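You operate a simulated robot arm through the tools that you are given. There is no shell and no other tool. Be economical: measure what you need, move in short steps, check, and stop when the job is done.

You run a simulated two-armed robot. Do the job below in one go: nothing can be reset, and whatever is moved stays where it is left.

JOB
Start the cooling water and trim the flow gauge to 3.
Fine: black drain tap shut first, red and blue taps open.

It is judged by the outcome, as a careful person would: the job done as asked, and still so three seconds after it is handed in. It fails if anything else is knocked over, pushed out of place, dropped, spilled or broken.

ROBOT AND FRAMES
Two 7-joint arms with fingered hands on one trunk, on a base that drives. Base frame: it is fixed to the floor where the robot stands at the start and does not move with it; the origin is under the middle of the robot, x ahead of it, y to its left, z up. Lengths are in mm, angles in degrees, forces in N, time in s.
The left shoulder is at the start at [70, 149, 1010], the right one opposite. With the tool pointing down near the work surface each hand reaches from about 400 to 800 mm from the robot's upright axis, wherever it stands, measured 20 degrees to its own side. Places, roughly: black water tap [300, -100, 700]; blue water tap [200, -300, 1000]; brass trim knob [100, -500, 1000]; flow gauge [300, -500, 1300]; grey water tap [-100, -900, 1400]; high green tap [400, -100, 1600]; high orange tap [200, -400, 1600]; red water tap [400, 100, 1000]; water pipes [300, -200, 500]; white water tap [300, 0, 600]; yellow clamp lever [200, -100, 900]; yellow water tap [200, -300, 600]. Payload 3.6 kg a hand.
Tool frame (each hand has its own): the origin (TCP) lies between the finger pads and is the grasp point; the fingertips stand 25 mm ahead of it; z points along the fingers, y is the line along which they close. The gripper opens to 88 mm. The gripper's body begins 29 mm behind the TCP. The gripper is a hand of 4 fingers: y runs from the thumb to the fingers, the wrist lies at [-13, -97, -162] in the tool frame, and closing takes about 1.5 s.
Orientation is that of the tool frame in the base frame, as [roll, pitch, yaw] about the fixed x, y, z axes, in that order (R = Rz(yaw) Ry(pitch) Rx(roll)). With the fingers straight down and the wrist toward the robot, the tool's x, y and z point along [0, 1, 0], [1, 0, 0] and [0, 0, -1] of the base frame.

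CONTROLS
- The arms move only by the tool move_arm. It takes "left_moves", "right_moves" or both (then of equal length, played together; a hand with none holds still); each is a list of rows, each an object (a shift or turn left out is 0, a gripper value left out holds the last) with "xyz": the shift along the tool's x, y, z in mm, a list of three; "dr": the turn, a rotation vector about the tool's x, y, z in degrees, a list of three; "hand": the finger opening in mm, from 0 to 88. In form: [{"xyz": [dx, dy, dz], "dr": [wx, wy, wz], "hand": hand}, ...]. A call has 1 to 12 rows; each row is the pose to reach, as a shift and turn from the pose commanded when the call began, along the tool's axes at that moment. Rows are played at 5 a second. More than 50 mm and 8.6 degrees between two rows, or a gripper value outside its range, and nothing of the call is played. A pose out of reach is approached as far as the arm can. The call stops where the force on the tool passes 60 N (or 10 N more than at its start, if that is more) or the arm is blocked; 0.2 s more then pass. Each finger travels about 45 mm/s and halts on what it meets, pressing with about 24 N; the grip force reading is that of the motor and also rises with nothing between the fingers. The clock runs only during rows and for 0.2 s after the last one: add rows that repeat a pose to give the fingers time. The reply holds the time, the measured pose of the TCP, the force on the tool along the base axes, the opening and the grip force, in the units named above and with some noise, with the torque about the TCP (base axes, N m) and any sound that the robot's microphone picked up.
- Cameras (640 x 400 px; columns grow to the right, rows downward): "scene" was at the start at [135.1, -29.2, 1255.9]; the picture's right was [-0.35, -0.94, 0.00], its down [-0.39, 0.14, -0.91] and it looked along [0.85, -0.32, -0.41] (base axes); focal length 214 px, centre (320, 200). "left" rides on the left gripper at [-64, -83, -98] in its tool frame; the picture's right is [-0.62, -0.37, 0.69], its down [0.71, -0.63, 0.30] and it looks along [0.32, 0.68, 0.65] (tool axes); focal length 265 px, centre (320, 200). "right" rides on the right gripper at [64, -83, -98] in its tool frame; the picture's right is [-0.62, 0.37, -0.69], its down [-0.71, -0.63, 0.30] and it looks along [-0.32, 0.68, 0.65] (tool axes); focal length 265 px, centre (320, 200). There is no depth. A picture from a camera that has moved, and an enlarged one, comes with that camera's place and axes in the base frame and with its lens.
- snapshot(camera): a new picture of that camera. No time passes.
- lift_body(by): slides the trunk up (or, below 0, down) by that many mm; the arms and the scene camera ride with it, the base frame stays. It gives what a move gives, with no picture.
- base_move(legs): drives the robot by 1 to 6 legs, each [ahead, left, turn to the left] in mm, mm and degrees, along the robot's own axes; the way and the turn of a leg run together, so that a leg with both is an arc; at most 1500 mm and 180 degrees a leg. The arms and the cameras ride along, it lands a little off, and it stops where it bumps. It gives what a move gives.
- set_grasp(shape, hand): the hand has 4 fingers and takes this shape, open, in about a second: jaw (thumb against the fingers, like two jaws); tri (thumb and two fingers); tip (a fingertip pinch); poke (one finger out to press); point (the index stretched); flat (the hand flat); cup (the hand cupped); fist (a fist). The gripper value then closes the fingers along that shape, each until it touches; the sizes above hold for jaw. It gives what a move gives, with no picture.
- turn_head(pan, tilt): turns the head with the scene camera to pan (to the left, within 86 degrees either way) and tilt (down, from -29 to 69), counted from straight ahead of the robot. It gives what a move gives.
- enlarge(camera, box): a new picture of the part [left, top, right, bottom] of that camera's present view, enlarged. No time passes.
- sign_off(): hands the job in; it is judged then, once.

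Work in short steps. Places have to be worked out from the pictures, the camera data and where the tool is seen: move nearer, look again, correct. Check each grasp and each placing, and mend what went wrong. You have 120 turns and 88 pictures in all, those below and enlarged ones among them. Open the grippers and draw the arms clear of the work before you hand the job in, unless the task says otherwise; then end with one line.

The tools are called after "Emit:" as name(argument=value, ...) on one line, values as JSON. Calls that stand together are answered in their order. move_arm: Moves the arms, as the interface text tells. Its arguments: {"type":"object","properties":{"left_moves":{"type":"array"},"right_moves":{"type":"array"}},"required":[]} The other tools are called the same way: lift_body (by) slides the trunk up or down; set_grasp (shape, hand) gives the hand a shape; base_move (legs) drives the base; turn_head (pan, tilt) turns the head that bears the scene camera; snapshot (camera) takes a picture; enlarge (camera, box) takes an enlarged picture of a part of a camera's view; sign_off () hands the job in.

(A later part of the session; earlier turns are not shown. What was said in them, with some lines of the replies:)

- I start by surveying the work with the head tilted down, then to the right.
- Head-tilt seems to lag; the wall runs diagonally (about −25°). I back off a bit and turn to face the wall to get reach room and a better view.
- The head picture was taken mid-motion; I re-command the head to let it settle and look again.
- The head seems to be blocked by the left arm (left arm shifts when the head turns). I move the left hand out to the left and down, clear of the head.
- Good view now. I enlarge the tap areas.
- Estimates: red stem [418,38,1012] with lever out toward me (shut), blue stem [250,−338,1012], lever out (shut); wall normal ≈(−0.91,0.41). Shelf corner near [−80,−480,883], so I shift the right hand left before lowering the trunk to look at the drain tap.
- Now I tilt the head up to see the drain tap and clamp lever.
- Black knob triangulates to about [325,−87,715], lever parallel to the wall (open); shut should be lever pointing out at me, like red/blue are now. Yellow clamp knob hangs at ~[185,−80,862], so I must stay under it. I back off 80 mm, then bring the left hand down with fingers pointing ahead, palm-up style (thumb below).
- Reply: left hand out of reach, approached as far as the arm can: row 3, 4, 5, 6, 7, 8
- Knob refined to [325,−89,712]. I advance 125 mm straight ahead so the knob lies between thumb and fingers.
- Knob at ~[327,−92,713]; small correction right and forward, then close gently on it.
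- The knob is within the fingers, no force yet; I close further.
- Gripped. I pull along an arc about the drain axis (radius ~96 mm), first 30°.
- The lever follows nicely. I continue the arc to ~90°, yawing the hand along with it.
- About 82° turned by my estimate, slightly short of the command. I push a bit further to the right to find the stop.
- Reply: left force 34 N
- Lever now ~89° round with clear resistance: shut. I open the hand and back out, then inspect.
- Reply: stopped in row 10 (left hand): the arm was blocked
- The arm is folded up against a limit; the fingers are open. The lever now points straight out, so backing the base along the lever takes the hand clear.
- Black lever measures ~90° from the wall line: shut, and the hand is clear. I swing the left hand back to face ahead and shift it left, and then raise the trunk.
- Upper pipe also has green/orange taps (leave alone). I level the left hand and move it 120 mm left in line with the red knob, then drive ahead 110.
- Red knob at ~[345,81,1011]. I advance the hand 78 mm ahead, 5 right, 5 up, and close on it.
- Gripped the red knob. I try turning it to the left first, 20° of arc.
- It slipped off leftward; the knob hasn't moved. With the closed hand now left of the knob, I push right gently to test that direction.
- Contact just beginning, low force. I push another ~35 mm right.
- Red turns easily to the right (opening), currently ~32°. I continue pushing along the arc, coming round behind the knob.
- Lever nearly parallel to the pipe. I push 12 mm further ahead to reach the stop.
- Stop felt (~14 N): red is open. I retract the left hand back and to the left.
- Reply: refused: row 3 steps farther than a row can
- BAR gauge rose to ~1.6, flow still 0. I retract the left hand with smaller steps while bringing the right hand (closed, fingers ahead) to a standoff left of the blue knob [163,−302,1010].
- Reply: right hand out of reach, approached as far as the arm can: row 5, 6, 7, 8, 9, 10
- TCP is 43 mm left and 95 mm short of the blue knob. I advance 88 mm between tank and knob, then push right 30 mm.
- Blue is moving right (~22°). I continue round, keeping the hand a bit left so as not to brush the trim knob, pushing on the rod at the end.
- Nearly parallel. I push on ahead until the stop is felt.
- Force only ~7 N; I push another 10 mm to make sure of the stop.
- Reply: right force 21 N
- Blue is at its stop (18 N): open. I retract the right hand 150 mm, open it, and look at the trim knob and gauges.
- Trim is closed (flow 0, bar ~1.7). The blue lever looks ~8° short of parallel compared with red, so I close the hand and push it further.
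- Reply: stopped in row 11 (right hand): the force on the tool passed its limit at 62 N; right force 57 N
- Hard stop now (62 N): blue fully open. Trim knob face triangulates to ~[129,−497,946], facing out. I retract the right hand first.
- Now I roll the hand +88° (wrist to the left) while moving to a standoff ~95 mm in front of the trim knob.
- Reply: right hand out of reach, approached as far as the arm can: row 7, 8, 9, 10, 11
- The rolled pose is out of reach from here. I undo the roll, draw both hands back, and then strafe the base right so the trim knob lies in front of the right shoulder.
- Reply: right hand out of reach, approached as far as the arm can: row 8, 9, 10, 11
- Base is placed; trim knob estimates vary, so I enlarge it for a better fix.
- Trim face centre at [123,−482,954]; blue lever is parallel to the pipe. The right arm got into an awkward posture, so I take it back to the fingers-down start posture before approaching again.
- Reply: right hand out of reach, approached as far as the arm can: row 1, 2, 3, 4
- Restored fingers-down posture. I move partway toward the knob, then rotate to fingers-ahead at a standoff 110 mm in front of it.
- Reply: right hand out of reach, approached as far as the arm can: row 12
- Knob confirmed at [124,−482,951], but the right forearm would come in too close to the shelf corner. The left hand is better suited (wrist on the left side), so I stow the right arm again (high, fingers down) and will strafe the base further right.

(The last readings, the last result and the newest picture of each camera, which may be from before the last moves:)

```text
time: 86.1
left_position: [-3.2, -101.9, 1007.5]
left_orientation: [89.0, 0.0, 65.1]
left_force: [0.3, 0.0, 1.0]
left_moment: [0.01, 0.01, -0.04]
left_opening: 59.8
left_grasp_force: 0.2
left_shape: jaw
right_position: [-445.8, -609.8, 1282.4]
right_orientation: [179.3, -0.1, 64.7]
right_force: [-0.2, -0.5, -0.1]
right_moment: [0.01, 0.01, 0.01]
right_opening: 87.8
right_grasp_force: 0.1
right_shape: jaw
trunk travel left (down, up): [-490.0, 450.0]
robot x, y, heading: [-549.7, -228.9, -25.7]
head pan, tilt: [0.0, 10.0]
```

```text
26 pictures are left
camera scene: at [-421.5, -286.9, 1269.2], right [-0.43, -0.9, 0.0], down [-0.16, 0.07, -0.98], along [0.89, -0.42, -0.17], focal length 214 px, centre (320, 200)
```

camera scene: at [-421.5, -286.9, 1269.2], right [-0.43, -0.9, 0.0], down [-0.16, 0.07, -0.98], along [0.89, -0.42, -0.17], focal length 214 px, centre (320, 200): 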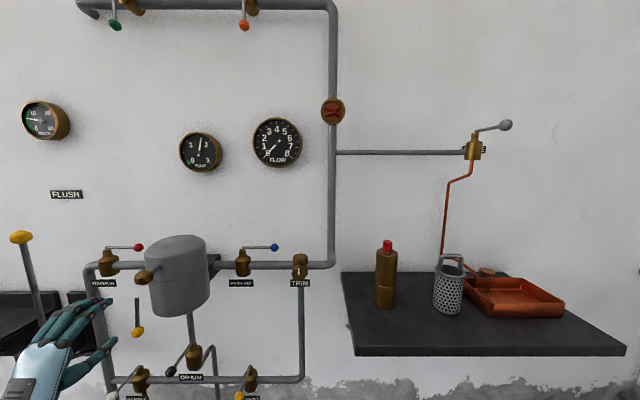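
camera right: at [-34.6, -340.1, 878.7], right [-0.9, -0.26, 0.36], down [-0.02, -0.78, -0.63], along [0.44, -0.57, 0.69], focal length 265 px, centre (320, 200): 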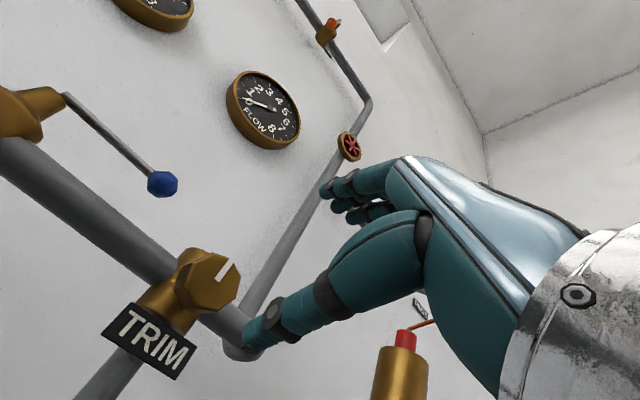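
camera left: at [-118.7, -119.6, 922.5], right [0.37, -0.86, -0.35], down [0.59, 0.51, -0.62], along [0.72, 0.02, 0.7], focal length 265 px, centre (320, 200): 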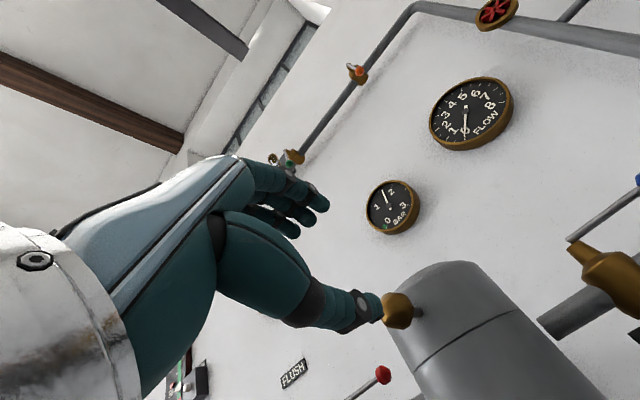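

Now the left hand: I move it right, forward and roll it +88° (wrist to the left) to a standoff ~100 mm before the trim knob.

Emit:
move_arm(left_moves=[{"xyz": [-26, -5, 4], "dr": [0, 0, 8], "hand": 80}, {"xyz": [-52, -10, 8], "dr": [0, 0, 16], "hand": 80}, {"xyz": [-78, -15, 12], "dr": [0, 0, 24], "hand": 80}, {"xyz": [-104, -20, 16], "dr": [0, 0, 32], "hand": 80}, {"xyz": [-130, -25, 20], "dr": [0, 0, 40], "hand": 80}, {"xyz": [-156, -30, 24], "dr": [0, 0, 48], "hand": 80}, {"xyz": [-182, -35, 28], "dr": [0, 0, 56], "hand": 80}, {"xyz": [-208, -40, 64], "dr": [0, 0, 64], "hand": 80}, {"xyz": [-234, -45, 102], "dr": [0, 0, 72], "hand": 80}, {"xyz": [-260, -50, 139], "dr": [0, 0, 80], "hand": 80}, {"xyz": [-286, -56, 176], "dr": [0, 0, 88], "hand": 80}])

Emit:
snapshot(camera="left")

Emit:
snapshot(camera="scene")

```text
time: 88.5
left_position: [36.7, -437.1, 953.5]
left_orientation: [62.3, -88.1, 92.7]
left_force: [1.0, -0.4, 0.8]
left_moment: [-0.02, 0.03, 0.0]
left_opening: 79.9
left_grasp_force: 0.0
left_shape: jaw
right_position: [-444.7, -612.4, 1283.2]
right_orientation: [179.4, -0.1, 64.8]
right_force: [0.0, -1.3, 0.6]
right_moment: [0.02, 0.04, 0.01]
right_opening: 87.9
right_grasp_force: 0.0
right_shape: jaw
trunk travel left (down, up): [-490.0, 450.0]
robot x, y, heading: [-547.9, -228.6, -25.3]
head pan, tilt: [0.0, 10.0]
```

```text
25 pictures are left
camera left: at [-17.5, -322.9, 884.7], right [0.78, 0.02, -0.62], down [0.54, 0.47, 0.7], along [0.3, -0.88, 0.36], focal length 265 px, centre (320, 200)
```

left: 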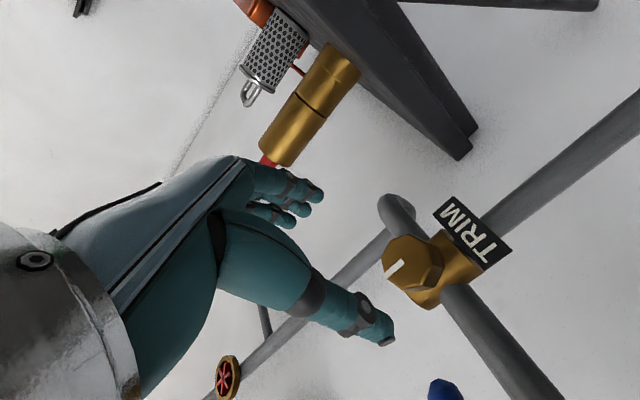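

```text
24 pictures are left
camera scene: at [-421.0, -289.9, 1268.9], right [-0.43, -0.9, 0.0], down [-0.16, 0.08, -0.98], along [0.89, -0.42, -0.18], focal length 214 px, centre (320, 200)
```

scene: 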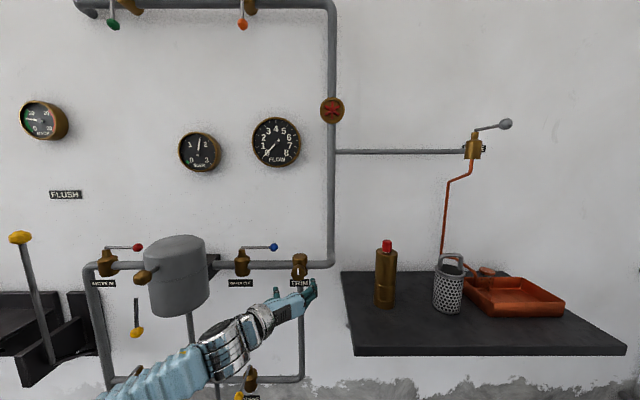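

Good pose; the trim knob is 96 mm ahead and 3 mm right. I advance so that the thumb and fingers straddle it.

Emit:
move_arm(left_moves=[{"xyz": [0, 1, 30]}, {"xyz": [0, 2, 60]}, {"xyz": [-1, 3, 80]}, {"xyz": [-1, 3, 94]}])

Emit:
snapshot(camera="left")

```text
time: 89.5
left_position: [120.0, -480.7, 956.9]
left_orientation: [60.8, -87.7, 94.1]
left_force: [0.4, -0.5, 0.8]
left_moment: [-0.05, 0.01, 0.0]
left_opening: 80.0
left_grasp_force: 0.0
left_shape: jaw
right_position: [-444.5, -611.5, 1282.1]
right_orientation: [179.5, -0.2, 64.7]
right_force: [-0.1, 0.8, -0.1]
right_moment: [0.03, 0.0, -0.01]
right_opening: 87.8
right_grasp_force: 0.0
right_shape: jaw
trunk travel left (down, up): [-490.0, 450.0]
robot x, y, heading: [-551.9, -231.1, -26.1]
head pan, tilt: [0.0, 10.0]
```

```text
23 pictures are left
camera left: at [66.9, -366.3, 887.3], right [0.79, 0.02, -0.62], down [0.54, 0.47, 0.7], along [0.3, -0.88, 0.36], focal length 265 px, centre (320, 200)
```

left: 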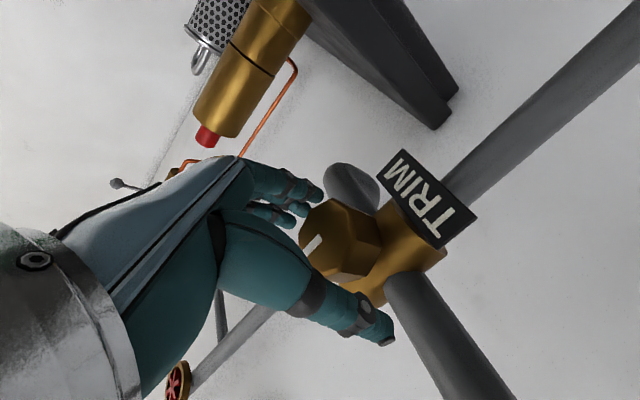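

Knob face is centred at the TCP. I advance 8 mm and close.

Emit:
move_arm(left_moves=[{"xyz": [-3, 0, 8]}, {"xyz": [-3, 0, 8], "hand": 55}, {"xyz": [-3, 0, 8], "hand": 35}, {"xyz": [-3, 0, 8], "hand": 20}, {"xyz": [-3, 0, 8], "hand": 10}, {"xyz": [-3, 0, 8], "hand": 0}, {"xyz": [-3, 0, 8], "hand": 0}, {"xyz": [-3, 0, 8], "hand": 0}, {"xyz": [-3, 0, 8], "hand": 0}])

Emit:
snapshot(camera="left")

```text
time: 91.5
left_position: [128.3, -481.8, 952.7]
left_orientation: [58.8, -87.9, 96.2]
left_force: [10.3, -0.8, 5.3]
left_moment: [-0.04, -0.03, 0.04]
left_opening: 29.5
left_grasp_force: 23.7
left_shape: jaw
right_position: [-442.8, -610.7, 1283.0]
right_orientation: [179.4, 0.0, 64.7]
right_force: [0.1, -0.6, 0.6]
right_moment: [-0.02, 0.03, -0.01]
right_opening: 87.7
right_grasp_force: 0.1
right_shape: jaw
trunk travel left (down, up): [-490.0, 450.0]
robot x, y, heading: [-550.9, -228.8, -25.5]
head pan, tilt: [0.0, 10.0]
```

```text
22 pictures are left
camera left: at [74.8, -368.5, 884.6], right [0.79, 0.02, -0.62], down [0.54, 0.47, 0.7], along [0.3, -0.88, 0.36], focal length 265 px, centre (320, 200)
```

left: 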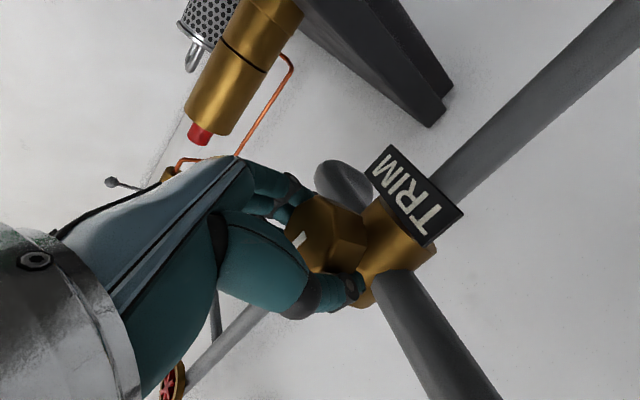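

Gripped (29.5 mm, 24 N). I turn 24° counter-clockwise (the opening sense) about the finger axis and read the gauge.

Emit:
move_arm(left_moves=[{"dr": [0, 0, -6]}, {"dr": [0, 0, -12]}, {"dr": [0, 0, -18]}, {"dr": [0, 0, -24]}])

Emit:
enlarge(camera="scene", box=[170, 100, 330, 300])

Emit:
snapshot(camera="left")

```text
time: 92.5
left_position: [129.2, -484.1, 950.6]
left_orientation: [87.9, -64.0, 66.9]
left_force: [14.5, -6.3, -0.2]
left_moment: [0.37, -0.05, -0.01]
left_opening: 26.5
left_grasp_force: 24.5
left_shape: jaw
right_position: [-443.0, -611.7, 1282.3]
right_orientation: [179.5, -0.1, 64.7]
right_force: [-0.8, 0.6, 0.7]
right_moment: [0.0, -0.03, -0.05]
right_opening: 87.8
right_grasp_force: 0.0
right_shape: jaw
trunk travel left (down, up): [-490.0, 450.0]
robot x, y, heading: [-552.8, -231.5, -25.4]
head pan, tilt: [0.0, 10.0]
```

```text
2.00 times, centred on (250, 200) of scene
camera zoom: at [-419.2, -289.6, 1268.8], right [-0.43, -0.9, 0.0], down [-0.16, 0.08, -0.98], along [0.89, -0.42, -0.18], focal length 429 px, centre (460, 200)
```

zoom: 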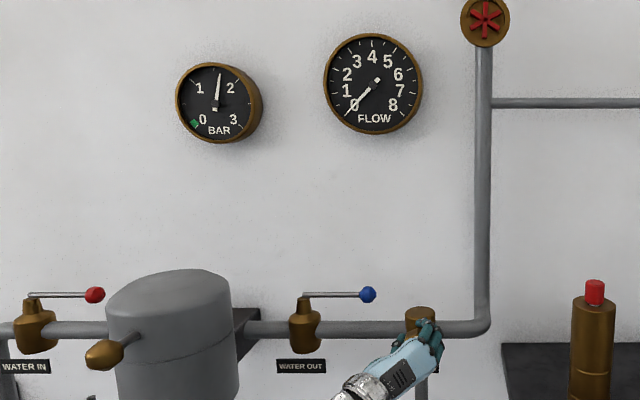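

```text
20 pictures are left
camera left: at [60.8, -400.7, 854.7], right [0.66, -0.24, -0.71], down [0.64, 0.67, 0.37], along [0.38, -0.7, 0.6], focal length 265 px, centre (320, 200)
```

left: 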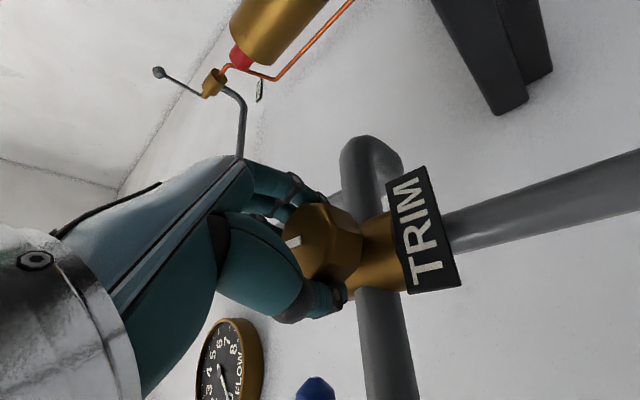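

No flow change: the mark rotated relative to the hand, i.e. the fingers slipped on the knob (probably its closed stop). I turn clockwise instead, 24° back.

Emit:
move_arm(left_moves=[{"dr": [0, 0, 6]}, {"dr": [0, 0, 12]}, {"dr": [0, 0, 18]}, {"dr": [0, 0, 24]}])

Emit:
enlarge(camera="scene", box=[170, 100, 330, 300])

Emit:
snapshot(camera="left")

```text
time: 93.5
left_position: [128.8, -482.5, 953.8]
left_orientation: [59.7, -87.7, 95.5]
left_force: [15.8, -6.3, 5.3]
left_moment: [-0.06, -0.01, 0.15]
left_opening: 27.8
left_grasp_force: 24.2
left_shape: jaw
right_position: [-442.7, -610.6, 1282.1]
right_orientation: [179.4, 0.0, 64.6]
right_force: [0.8, -0.4, 0.3]
right_moment: [0.01, 0.0, -0.01]
right_opening: 87.8
right_grasp_force: 0.0
right_shape: jaw
trunk travel left (down, up): [-490.0, 450.0]
robot x, y, heading: [-551.5, -231.1, -25.4]
head pan, tilt: [0.0, 10.0]
```

```text
2.00 times, centred on (250, 200) of scene
camera zoom: at [-419.8, -289.2, 1268.9], right [-0.43, -0.9, 0.0], down [-0.16, 0.08, -0.98], along [0.89, -0.42, -0.18], focal length 429 px, centre (460, 200)
```

zoom: 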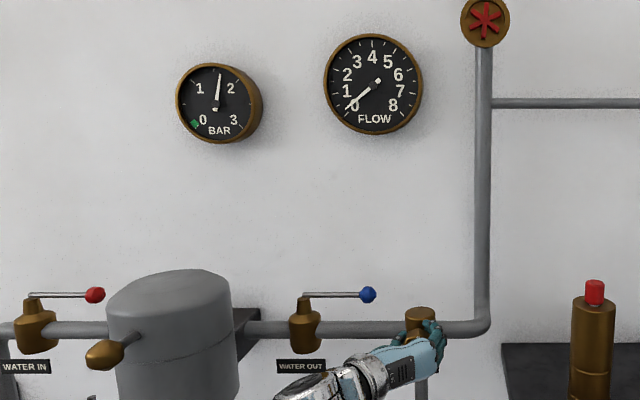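

```text
18 pictures are left
camera left: at [74.9, -368.7, 884.6], right [0.79, 0.02, -0.62], down [0.54, 0.47, 0.7], along [0.3, -0.88, 0.36], focal length 265 px, centre (320, 200)
```

left: 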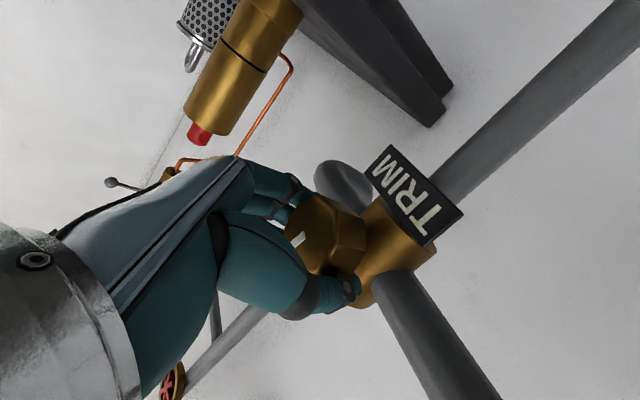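

Flow needle just began lifting and the mark turned ~10° clockwise: clockwise opens. I release, back off a little, re-roll the hand −56°, and regrip for a longer clockwise stroke.

Emit:
move_arm(left_moves=[{"hand": 80}, {"hand": 80}, {"hand": 80}, {"hand": 80}, {"hand": 80}, {"hand": 80}, {"xyz": [0, 0, -15], "hand": 80}, {"xyz": [0, 0, -30], "hand": 80}])

Emit:
move_arm(left_moves=[{"dr": [0, 0, -8]}, {"dr": [0, 0, -16]}, {"dr": [0, 0, -24]}, {"dr": [0, 0, -32]}, {"dr": [0, 0, -40]}, {"dr": [0, 0, -48]}, {"dr": [0, 0, -56]}, {"xyz": [0, 0, 14], "dr": [0, 0, -56]}, {"xyz": [0, 0, 27], "dr": [0, 0, -56]}])

Emit:
snapshot(camera="left")

```text
time: 95.3
left_position: [99.3, -469.9, 952.7]
left_orientation: [61.4, -87.7, 93.5]
left_force: [0.3, 0.1, -0.3]
left_moment: [-0.06, -0.01, 0.0]
left_opening: 79.7
left_grasp_force: 0.1
left_shape: jaw
right_position: [-445.4, -610.0, 1282.6]
right_orientation: [179.3, -0.1, 64.6]
right_force: [0.1, -0.5, -0.1]
right_moment: [0.0, -0.01, 0.04]
right_opening: 87.5
right_grasp_force: 0.0
right_shape: jaw
trunk travel left (down, up): [-490.0, 450.0]
robot x, y, heading: [-545.1, -233.0, -25.6]
head pan, tilt: [0.0, 10.0]
```

```text
time: 97.3
left_position: [124.8, -482.0, 953.6]
left_orientation: [88.8, -32.0, 65.7]
left_force: [-0.1, 0.9, -1.6]
left_moment: [0.0, -0.07, 0.02]
left_opening: 79.7
left_grasp_force: 0.0
left_shape: jaw
right_position: [-445.4, -610.6, 1282.7]
right_orientation: [179.2, -0.1, 64.7]
right_force: [0.8, 0.9, -0.6]
right_moment: [0.0, -0.01, 0.0]
right_opening: 87.9
right_grasp_force: 0.0
right_shape: jaw
trunk travel left (down, up): [-490.0, 450.0]
robot x, y, heading: [-548.5, -230.6, -25.5]
head pan, tilt: [0.0, 10.0]
```

```text
17 pictures are left
camera left: at [32.4, -450.8, 846.6], right [0.5, -0.6, -0.63], down [0.68, 0.72, -0.15], along [0.54, -0.35, 0.76], focal length 265 px, centre (320, 200)
```

left: 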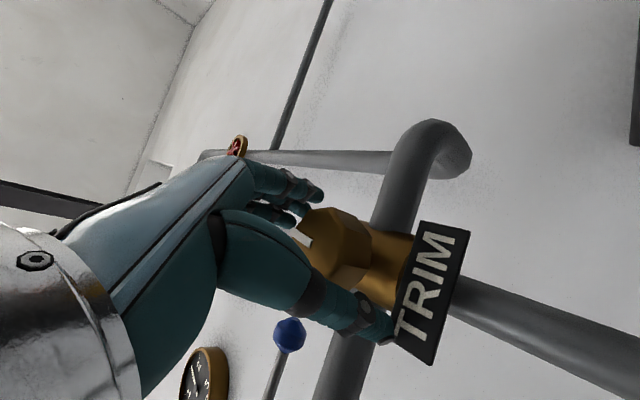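

Well placed around the knob. I close and turn 40° clockwise, then read the gauge.

Emit:
move_arm(left_moves=[{"hand": 30}, {"hand": 10}, {"hand": 0}, {"hand": 0}, {"hand": 0}, {"hand": 0}, {"hand": 0}, {"dr": [0, 0, 8], "hand": 0}, {"dr": [0, 0, 16], "hand": 0}, {"dr": [0, 0, 24], "hand": 0}, {"dr": [0, 0, 32], "hand": 0}, {"dr": [0, 0, 40], "hand": 0}])

Emit:
enlarge(camera="scene", box=[237, 100, 317, 180])

```text
time: 99.9
left_position: [123.7, -482.8, 953.8]
left_orientation: [86.0, -72.4, 68.8]
left_force: [-0.6, -2.6, -0.6]
left_moment: [-0.02, 0.0, -0.07]
left_opening: 32.9
left_grasp_force: 23.9
left_shape: jaw
right_position: [-445.9, -610.3, 1282.4]
right_orientation: [179.3, 0.0, 64.7]
right_force: [-0.3, 0.9, 0.6]
right_moment: [0.03, -0.08, 0.03]
right_opening: 87.6
right_grasp_force: 0.0
right_shape: jaw
trunk travel left (down, up): [-490.0, 450.0]
robot x, y, heading: [-550.2, -228.3, -25.4]
head pan, tilt: [0.0, 10.0]
```

```text
5.00 times, centred on (277, 140) of scene
camera zoom: at [-422.0, -288.7, 1269.1], right [-0.43, -0.9, 0.0], down [-0.16, 0.08, -0.98], along [0.89, -0.42, -0.17], focal length 1072 px, centre (535, 500)
```

zoom: 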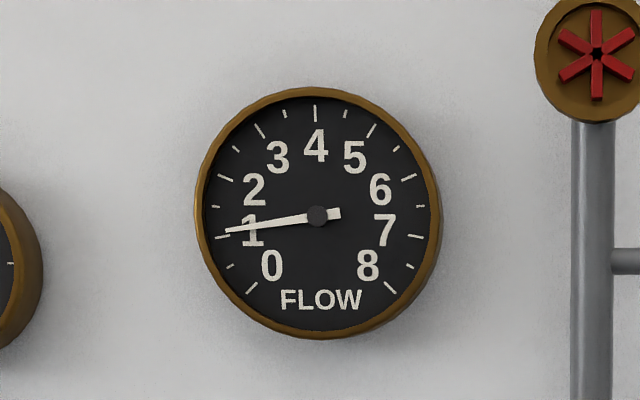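

Flow ≈1.15 and rising. I finish this stroke (+16°), release and re-roll for another.

Emit:
move_arm(left_moves=[{"dr": [0, 0, 8]}, {"dr": [0, 0, 16]}, {"dr": [0, 0, 16], "hand": 80}, {"dr": [0, 0, 16], "hand": 80}, {"dr": [0, 0, 16], "hand": 80}, {"dr": [0, 0, 16], "hand": 80}, {"dr": [0, 0, 16], "hand": 80}, {"dr": [0, 0, 16], "hand": 80}, {"xyz": [0, 0, -15], "dr": [0, 0, 16], "hand": 80}, {"xyz": [0, 0, -30], "dr": [0, 0, 16], "hand": 80}])

Emit:
move_arm(left_moves=[{"dr": [0, 0, -8]}, {"dr": [0, 0, -16]}, {"dr": [0, 0, -24]}, {"dr": [0, 0, -32]}, {"dr": [0, 0, -40]}, {"dr": [0, 0, -48]}, {"dr": [0, 0, -56]}, {"dr": [0, 0, -60]}, {"xyz": [0, 0, 14], "dr": [0, 0, -60]}, {"xyz": [0, 0, 29], "dr": [0, 0, -60]}])

Emit:
snapshot(camera="left")

Emit:
enlarge(camera="scene", box=[237, 100, 317, 180])

```text
time: 102.1
left_position: [96.8, -467.8, 952.3]
left_orientation: [57.2, -87.6, 97.8]
left_force: [0.0, -0.3, 0.5]
left_moment: [0.01, 0.02, 0.01]
left_opening: 79.9
left_grasp_force: 0.1
left_shape: jaw
right_position: [-446.8, -609.8, 1283.3]
right_orientation: [179.4, -0.2, 64.7]
right_force: [-0.3, -0.6, 0.8]
right_moment: [0.0, -0.01, -0.02]
right_opening: 87.9
right_grasp_force: 0.1
right_shape: jaw
trunk travel left (down, up): [-490.0, 450.0]
robot x, y, heading: [-552.0, -230.2, -25.4]
head pan, tilt: [0.0, 10.0]
```

```text
time: 104.3
left_position: [125.0, -482.0, 954.0]
left_orientation: [88.8, -28.1, 65.6]
left_force: [0.4, 0.4, -0.1]
left_moment: [0.01, 0.0, -0.01]
left_opening: 79.7
left_grasp_force: 0.0
left_shape: jaw
right_position: [-445.7, -610.0, 1281.9]
right_orientation: [179.3, -0.2, 64.7]
right_force: [-0.3, -0.8, -0.3]
right_moment: [-0.01, 0.0, 0.0]
right_opening: 87.8
right_grasp_force: 0.0
right_shape: jaw
trunk travel left (down, up): [-490.0, 450.0]
robot x, y, heading: [-550.2, -230.0, -25.6]
head pan, tilt: [0.0, 10.0]
```

```text
15 pictures are left
camera left: at [29.4, -457.2, 848.0], right [0.48, -0.64, -0.6], down [0.67, 0.71, -0.21], along [0.56, -0.3, 0.77], focal length 265 px, centre (320, 200)
```

left: 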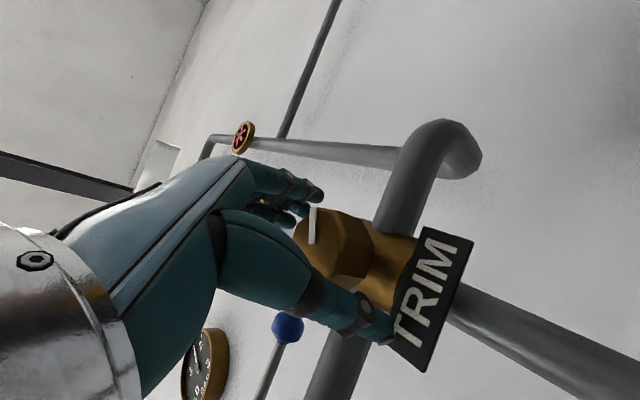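

```text
5.00 times, centred on (277, 140) of scene
camera zoom: at [-422.0, -288.3, 1269.1], right [-0.43, -0.9, 0.0], down [-0.16, 0.07, -0.98], along [0.89, -0.42, -0.17], focal length 1072 px, centre (535, 500)
```

zoom: 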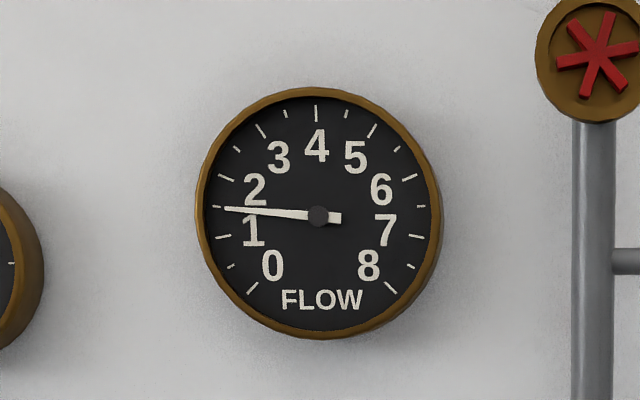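

Flow ≈1.5 (~0.024 per degree). I grip and turn 40° clockwise more.

Emit:
move_arm(left_moves=[{"hand": 30}, {"hand": 10}, {"hand": 0}, {"hand": 0}, {"hand": 0}, {"hand": 0}, {"hand": 0}, {"dr": [0, 0, 8], "hand": 0}, {"dr": [0, 0, 16], "hand": 0}, {"dr": [0, 0, 24], "hand": 0}, {"dr": [0, 0, 32], "hand": 0}, {"dr": [0, 0, 40], "hand": 0}])

Emit:
move_arm(left_moves=[{"dr": [0, 0, 6]}, {"dr": [0, 0, 10]}, {"dr": [0, 0, 10]}, {"dr": [0, 0, 10]}, {"dr": [0, 0, 10]}, {"dr": [0, 0, 10]}, {"dr": [0, 0, 10]}, {"dr": [0, 0, 10]}, {"dr": [0, 0, 10]}, {"dr": [0, 0, 10]}])

Emit:
enlarge(camera="scene", box=[237, 100, 317, 180])

```text
time: 106.9
left_position: [124.8, -481.2, 954.4]
left_orientation: [87.0, -68.2, 67.7]
left_force: [4.0, -5.9, 1.2]
left_moment: [-0.05, -0.04, -0.17]
left_opening: 32.8
left_grasp_force: 24.3
left_shape: jaw
right_position: [-445.2, -611.4, 1282.2]
right_orientation: [179.3, -0.1, 64.7]
right_force: [-0.2, 0.7, -0.3]
right_moment: [-0.02, -0.04, 0.0]
right_opening: 87.8
right_grasp_force: 0.1
right_shape: jaw
trunk travel left (down, up): [-490.0, 450.0]
robot x, y, heading: [-548.2, -231.8, -25.6]
head pan, tilt: [0.0, 10.0]
```

```text
time: 109.1
left_position: [122.0, -481.9, 952.0]
left_orientation: [84.5, -78.0, 70.4]
left_force: [3.4, -7.1, 1.5]
left_moment: [-0.01, -0.04, -0.21]
left_opening: 32.2
left_grasp_force: 23.8
left_shape: jaw
right_position: [-444.7, -612.1, 1282.3]
right_orientation: [179.4, -0.1, 64.8]
right_force: [0.3, 0.0, 0.0]
right_moment: [-0.05, 0.0, 0.01]
right_opening: 87.5
right_grasp_force: 0.0
right_shape: jaw
trunk travel left (down, up): [-490.0, 450.0]
robot x, y, heading: [-549.1, -228.3, -25.3]
head pan, tilt: [0.0, 10.0]
```

```text
5.00 times, centred on (277, 140) of scene
camera zoom: at [-421.4, -289.5, 1269.0], right [-0.43, -0.9, 0.0], down [-0.16, 0.08, -0.98], along [0.89, -0.42, -0.17], focal length 1072 px, centre (535, 500)
```

zoom: 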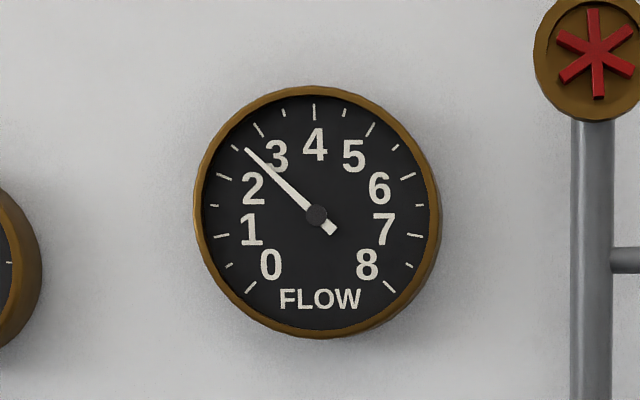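

Flow ≈2.65 (0.023 per degree), settled. I turn 14° more and hold for settling.

Emit:
move_arm(left_moves=[{"dr": [0, 0, 5]}, {"dr": [0, 0, 10]}, {"dr": [0, 0, 14]}, {"dr": [0, 0, 14]}, {"dr": [0, 0, 14]}, {"dr": [0, 0, 14]}, {"dr": [0, 0, 14]}, {"dr": [0, 0, 14]}, {"dr": [0, 0, 14]}, {"dr": [0, 0, 14]}])

Emit:
enlarge(camera="scene", box=[237, 100, 317, 180])

```text
time: 111.3
left_position: [123.9, -481.9, 953.1]
left_orientation: [-63.8, -87.7, -141.2]
left_force: [1.5, -8.3, -2.2]
left_moment: [-0.01, 0.0, -0.27]
left_opening: 32.1
left_grasp_force: 23.5
left_shape: jaw
right_position: [-444.8, -611.8, 1281.3]
right_orientation: [179.4, -0.1, 64.7]
right_force: [-0.5, 0.4, 0.4]
right_moment: [0.01, -0.02, 0.02]
right_opening: 87.9
right_grasp_force: 0.1
right_shape: jaw
trunk travel left (down, up): [-490.0, 450.0]
robot x, y, heading: [-546.7, -230.9, -25.6]
head pan, tilt: [0.0, 10.0]
```

```text
5.00 times, centred on (277, 140) of scene
camera zoom: at [-421.4, -289.8, 1269.0], right [-0.43, -0.9, 0.0], down [-0.16, 0.08, -0.98], along [0.89, -0.42, -0.17], focal length 1072 px, centre (535, 500)
```

zoom: 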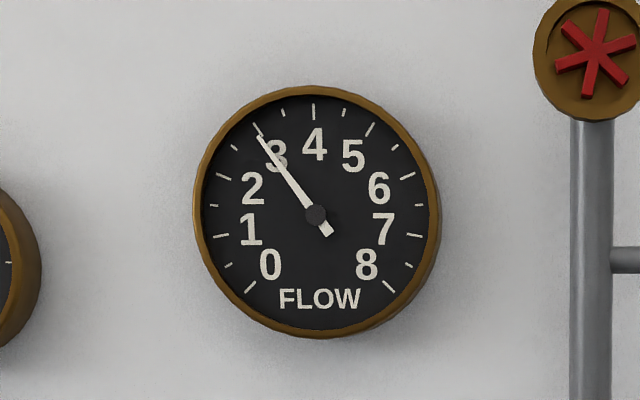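

Needle is on the 3 mark (≈2.96). I release the knob carefully, back off and re-read.

Emit:
move_arm(left_moves=[{"hand": 40}, {"hand": 80}, {"hand": 80}, {"hand": 80}, {"hand": 80}, {"hand": 80}, {"hand": 80}, {"xyz": [0, 0, -15], "hand": 80}, {"xyz": [0, 0, -35], "hand": 80}, {"xyz": [0, 0, -55], "hand": 80}, {"xyz": [0, 0, -55], "hand": 80}])

Emit:
enlarge(camera="scene", box=[237, 100, 317, 180])

```text
time: 113.7
left_position: [74.5, -458.0, 951.4]
left_orientation: [-62.6, -87.7, -142.3]
left_force: [-0.4, 0.7, 0.2]
left_moment: [0.01, -0.05, -0.01]
left_opening: 80.0
left_grasp_force: 0.0
left_shape: jaw
right_position: [-445.0, -610.1, 1282.6]
right_orientation: [179.3, -0.1, 64.7]
right_force: [0.0, -0.2, -0.4]
right_moment: [0.02, 0.01, 0.04]
right_opening: 87.6
right_grasp_force: 0.0
right_shape: jaw
trunk travel left (down, up): [-490.0, 450.0]
robot x, y, heading: [-550.4, -228.9, -25.4]
head pan, tilt: [0.0, 10.0]
```

```text
5.00 times, centred on (277, 140) of scene
camera zoom: at [-421.8, -288.2, 1269.1], right [-0.43, -0.9, 0.0], down [-0.16, 0.07, -0.98], along [0.89, -0.42, -0.17], focal length 1072 px, centre (535, 500)
```

zoom: 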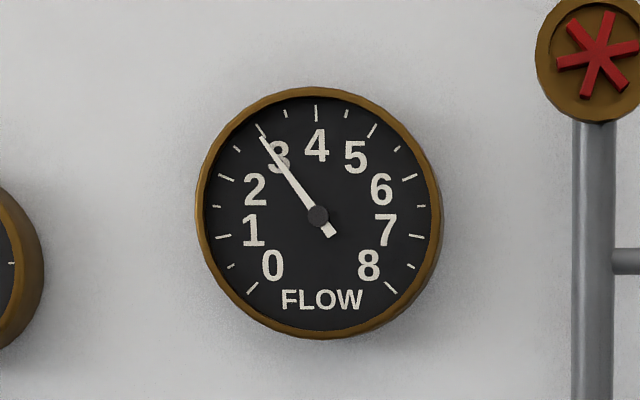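

Still on 3. I draw the arm back and the base away, then do a final check of everything.

Emit:
move_arm(left_moves=[{"xyz": [0, 0, -30]}, {"xyz": [0, 0, -60]}, {"xyz": [0, 0, -80]}])

Emit:
base_move(legs=[[-200, 0, 0]])

Emit:
turn_head(pan=12, tilt=16)

Emit:
snapshot(camera="scene")

```text
time: 114.5
left_position: [0.8, -421.3, 950.7]
left_orientation: [-61.0, -87.6, -144.0]
left_force: [0.0, 0.2, -0.2]
left_moment: [0.0, 0.01, 0.0]
left_opening: 79.4
left_grasp_force: 0.1
left_shape: jaw
right_position: [-445.3, -610.0, 1282.7]
right_orientation: [179.3, -0.1, 64.7]
right_force: [0.4, -0.2, -0.1]
right_moment: [0.03, 0.01, 0.02]
right_opening: 87.7
right_grasp_force: 0.0
right_shape: jaw
trunk travel left (down, up): [-490.0, 450.0]
robot x, y, heading: [-550.7, -231.5, -25.4]
head pan, tilt: [0.0, 10.0]
```

```text
time: 117.7
left_position: [-177.9, -336.1, 950.5]
left_orientation: [-63.0, -87.8, -142.0]
left_force: [-0.4, 0.7, -0.4]
left_moment: [-0.05, 0.0, -0.06]
left_opening: 79.7
left_grasp_force: 0.1
left_shape: jaw
right_position: [-623.2, -523.3, 1282.3]
right_orientation: [179.4, 0.0, 64.8]
right_force: [0.3, -0.6, -0.2]
right_moment: [0.02, 0.04, -0.03]
right_opening: 87.7
right_grasp_force: 0.0
right_shape: jaw
trunk travel left (down, up): [-490.0, 450.0]
robot x, y, heading: [-734.4, -140.2, -25.4]
head pan, tilt: [0.0, 10.0]
```

```text
time: 118.4
left_position: [-176.7, -335.8, 950.5]
left_orientation: [-61.6, -87.6, -143.3]
left_force: [0.2, 0.1, 0.1]
left_moment: [-0.01, 0.02, 0.02]
left_opening: 80.0
left_grasp_force: 0.0
left_shape: jaw
right_position: [-625.0, -524.4, 1283.3]
right_orientation: [179.2, -0.1, 64.8]
right_force: [0.2, 0.5, -0.4]
right_moment: [0.02, 0.0, 0.02]
right_opening: 87.8
right_grasp_force: 0.1
right_shape: jaw
trunk travel left (down, up): [-490.0, 450.0]
robot x, y, heading: [-735.6, -143.9, -25.4]
head pan, tilt: [12.0, 16.0]
```

```text
10 pictures are left
camera scene: at [-597.4, -183.4, 1259.4], right [-0.23, -0.97, 0.0], down [-0.27, 0.06, -0.96], along [0.94, -0.22, -0.28], focal length 214 px, centre (320, 200)
```

scene: 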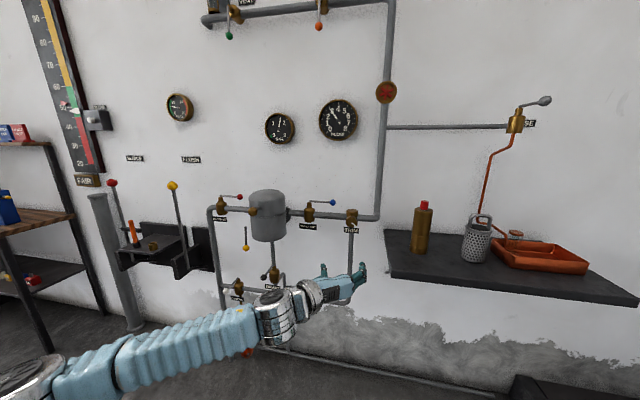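

I enlarge the taps and gauges for the final check.

Emit:
enlarge(camera="scene", box=[200, 180, 380, 300])

Emit:
enlarge(camera="scene", box=[260, 90, 360, 150])

```text
3.33 times, centred on (290, 240) of scene
camera zoom: at [-597.4, -183.4, 1259.4], right [-0.23, -0.97, 0.0], down [-0.27, 0.06, -0.96], along [0.94, -0.22, -0.28], focal length 715 px, centre (420, 67)
```

zoom: 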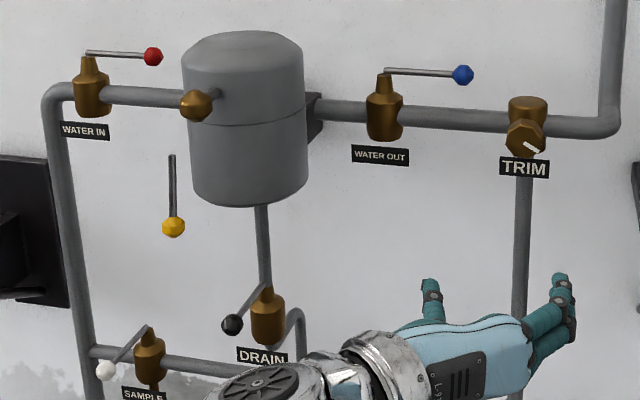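

```text
6.40 times, centred on (310, 120) of scene
camera zoom: at [-597.4, -183.4, 1259.4], right [-0.23, -0.97, 0.0], down [-0.27, 0.06, -0.96], along [0.94, -0.22, -0.28], focal length 1373 px, centre (384, 712)
```

zoom: 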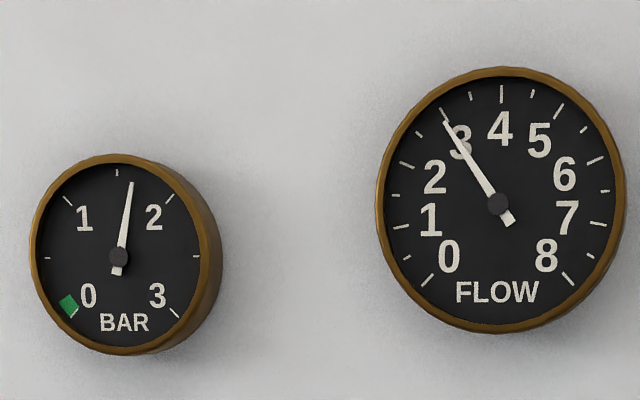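

All is as asked: the black lever points out (shut), red and blue lie along the pipe (open), flow is steady at 3, and both arms are clear with hands open. I hand the job in.

Emit:
sign_off()

```text
The job is handed in.
```

The cooling water is running: I shut the black drain tap first, then opened the red and blue taps fully. I trimmed the flow gauge to about 3, and it held there after I released the knob and backed the robot away.
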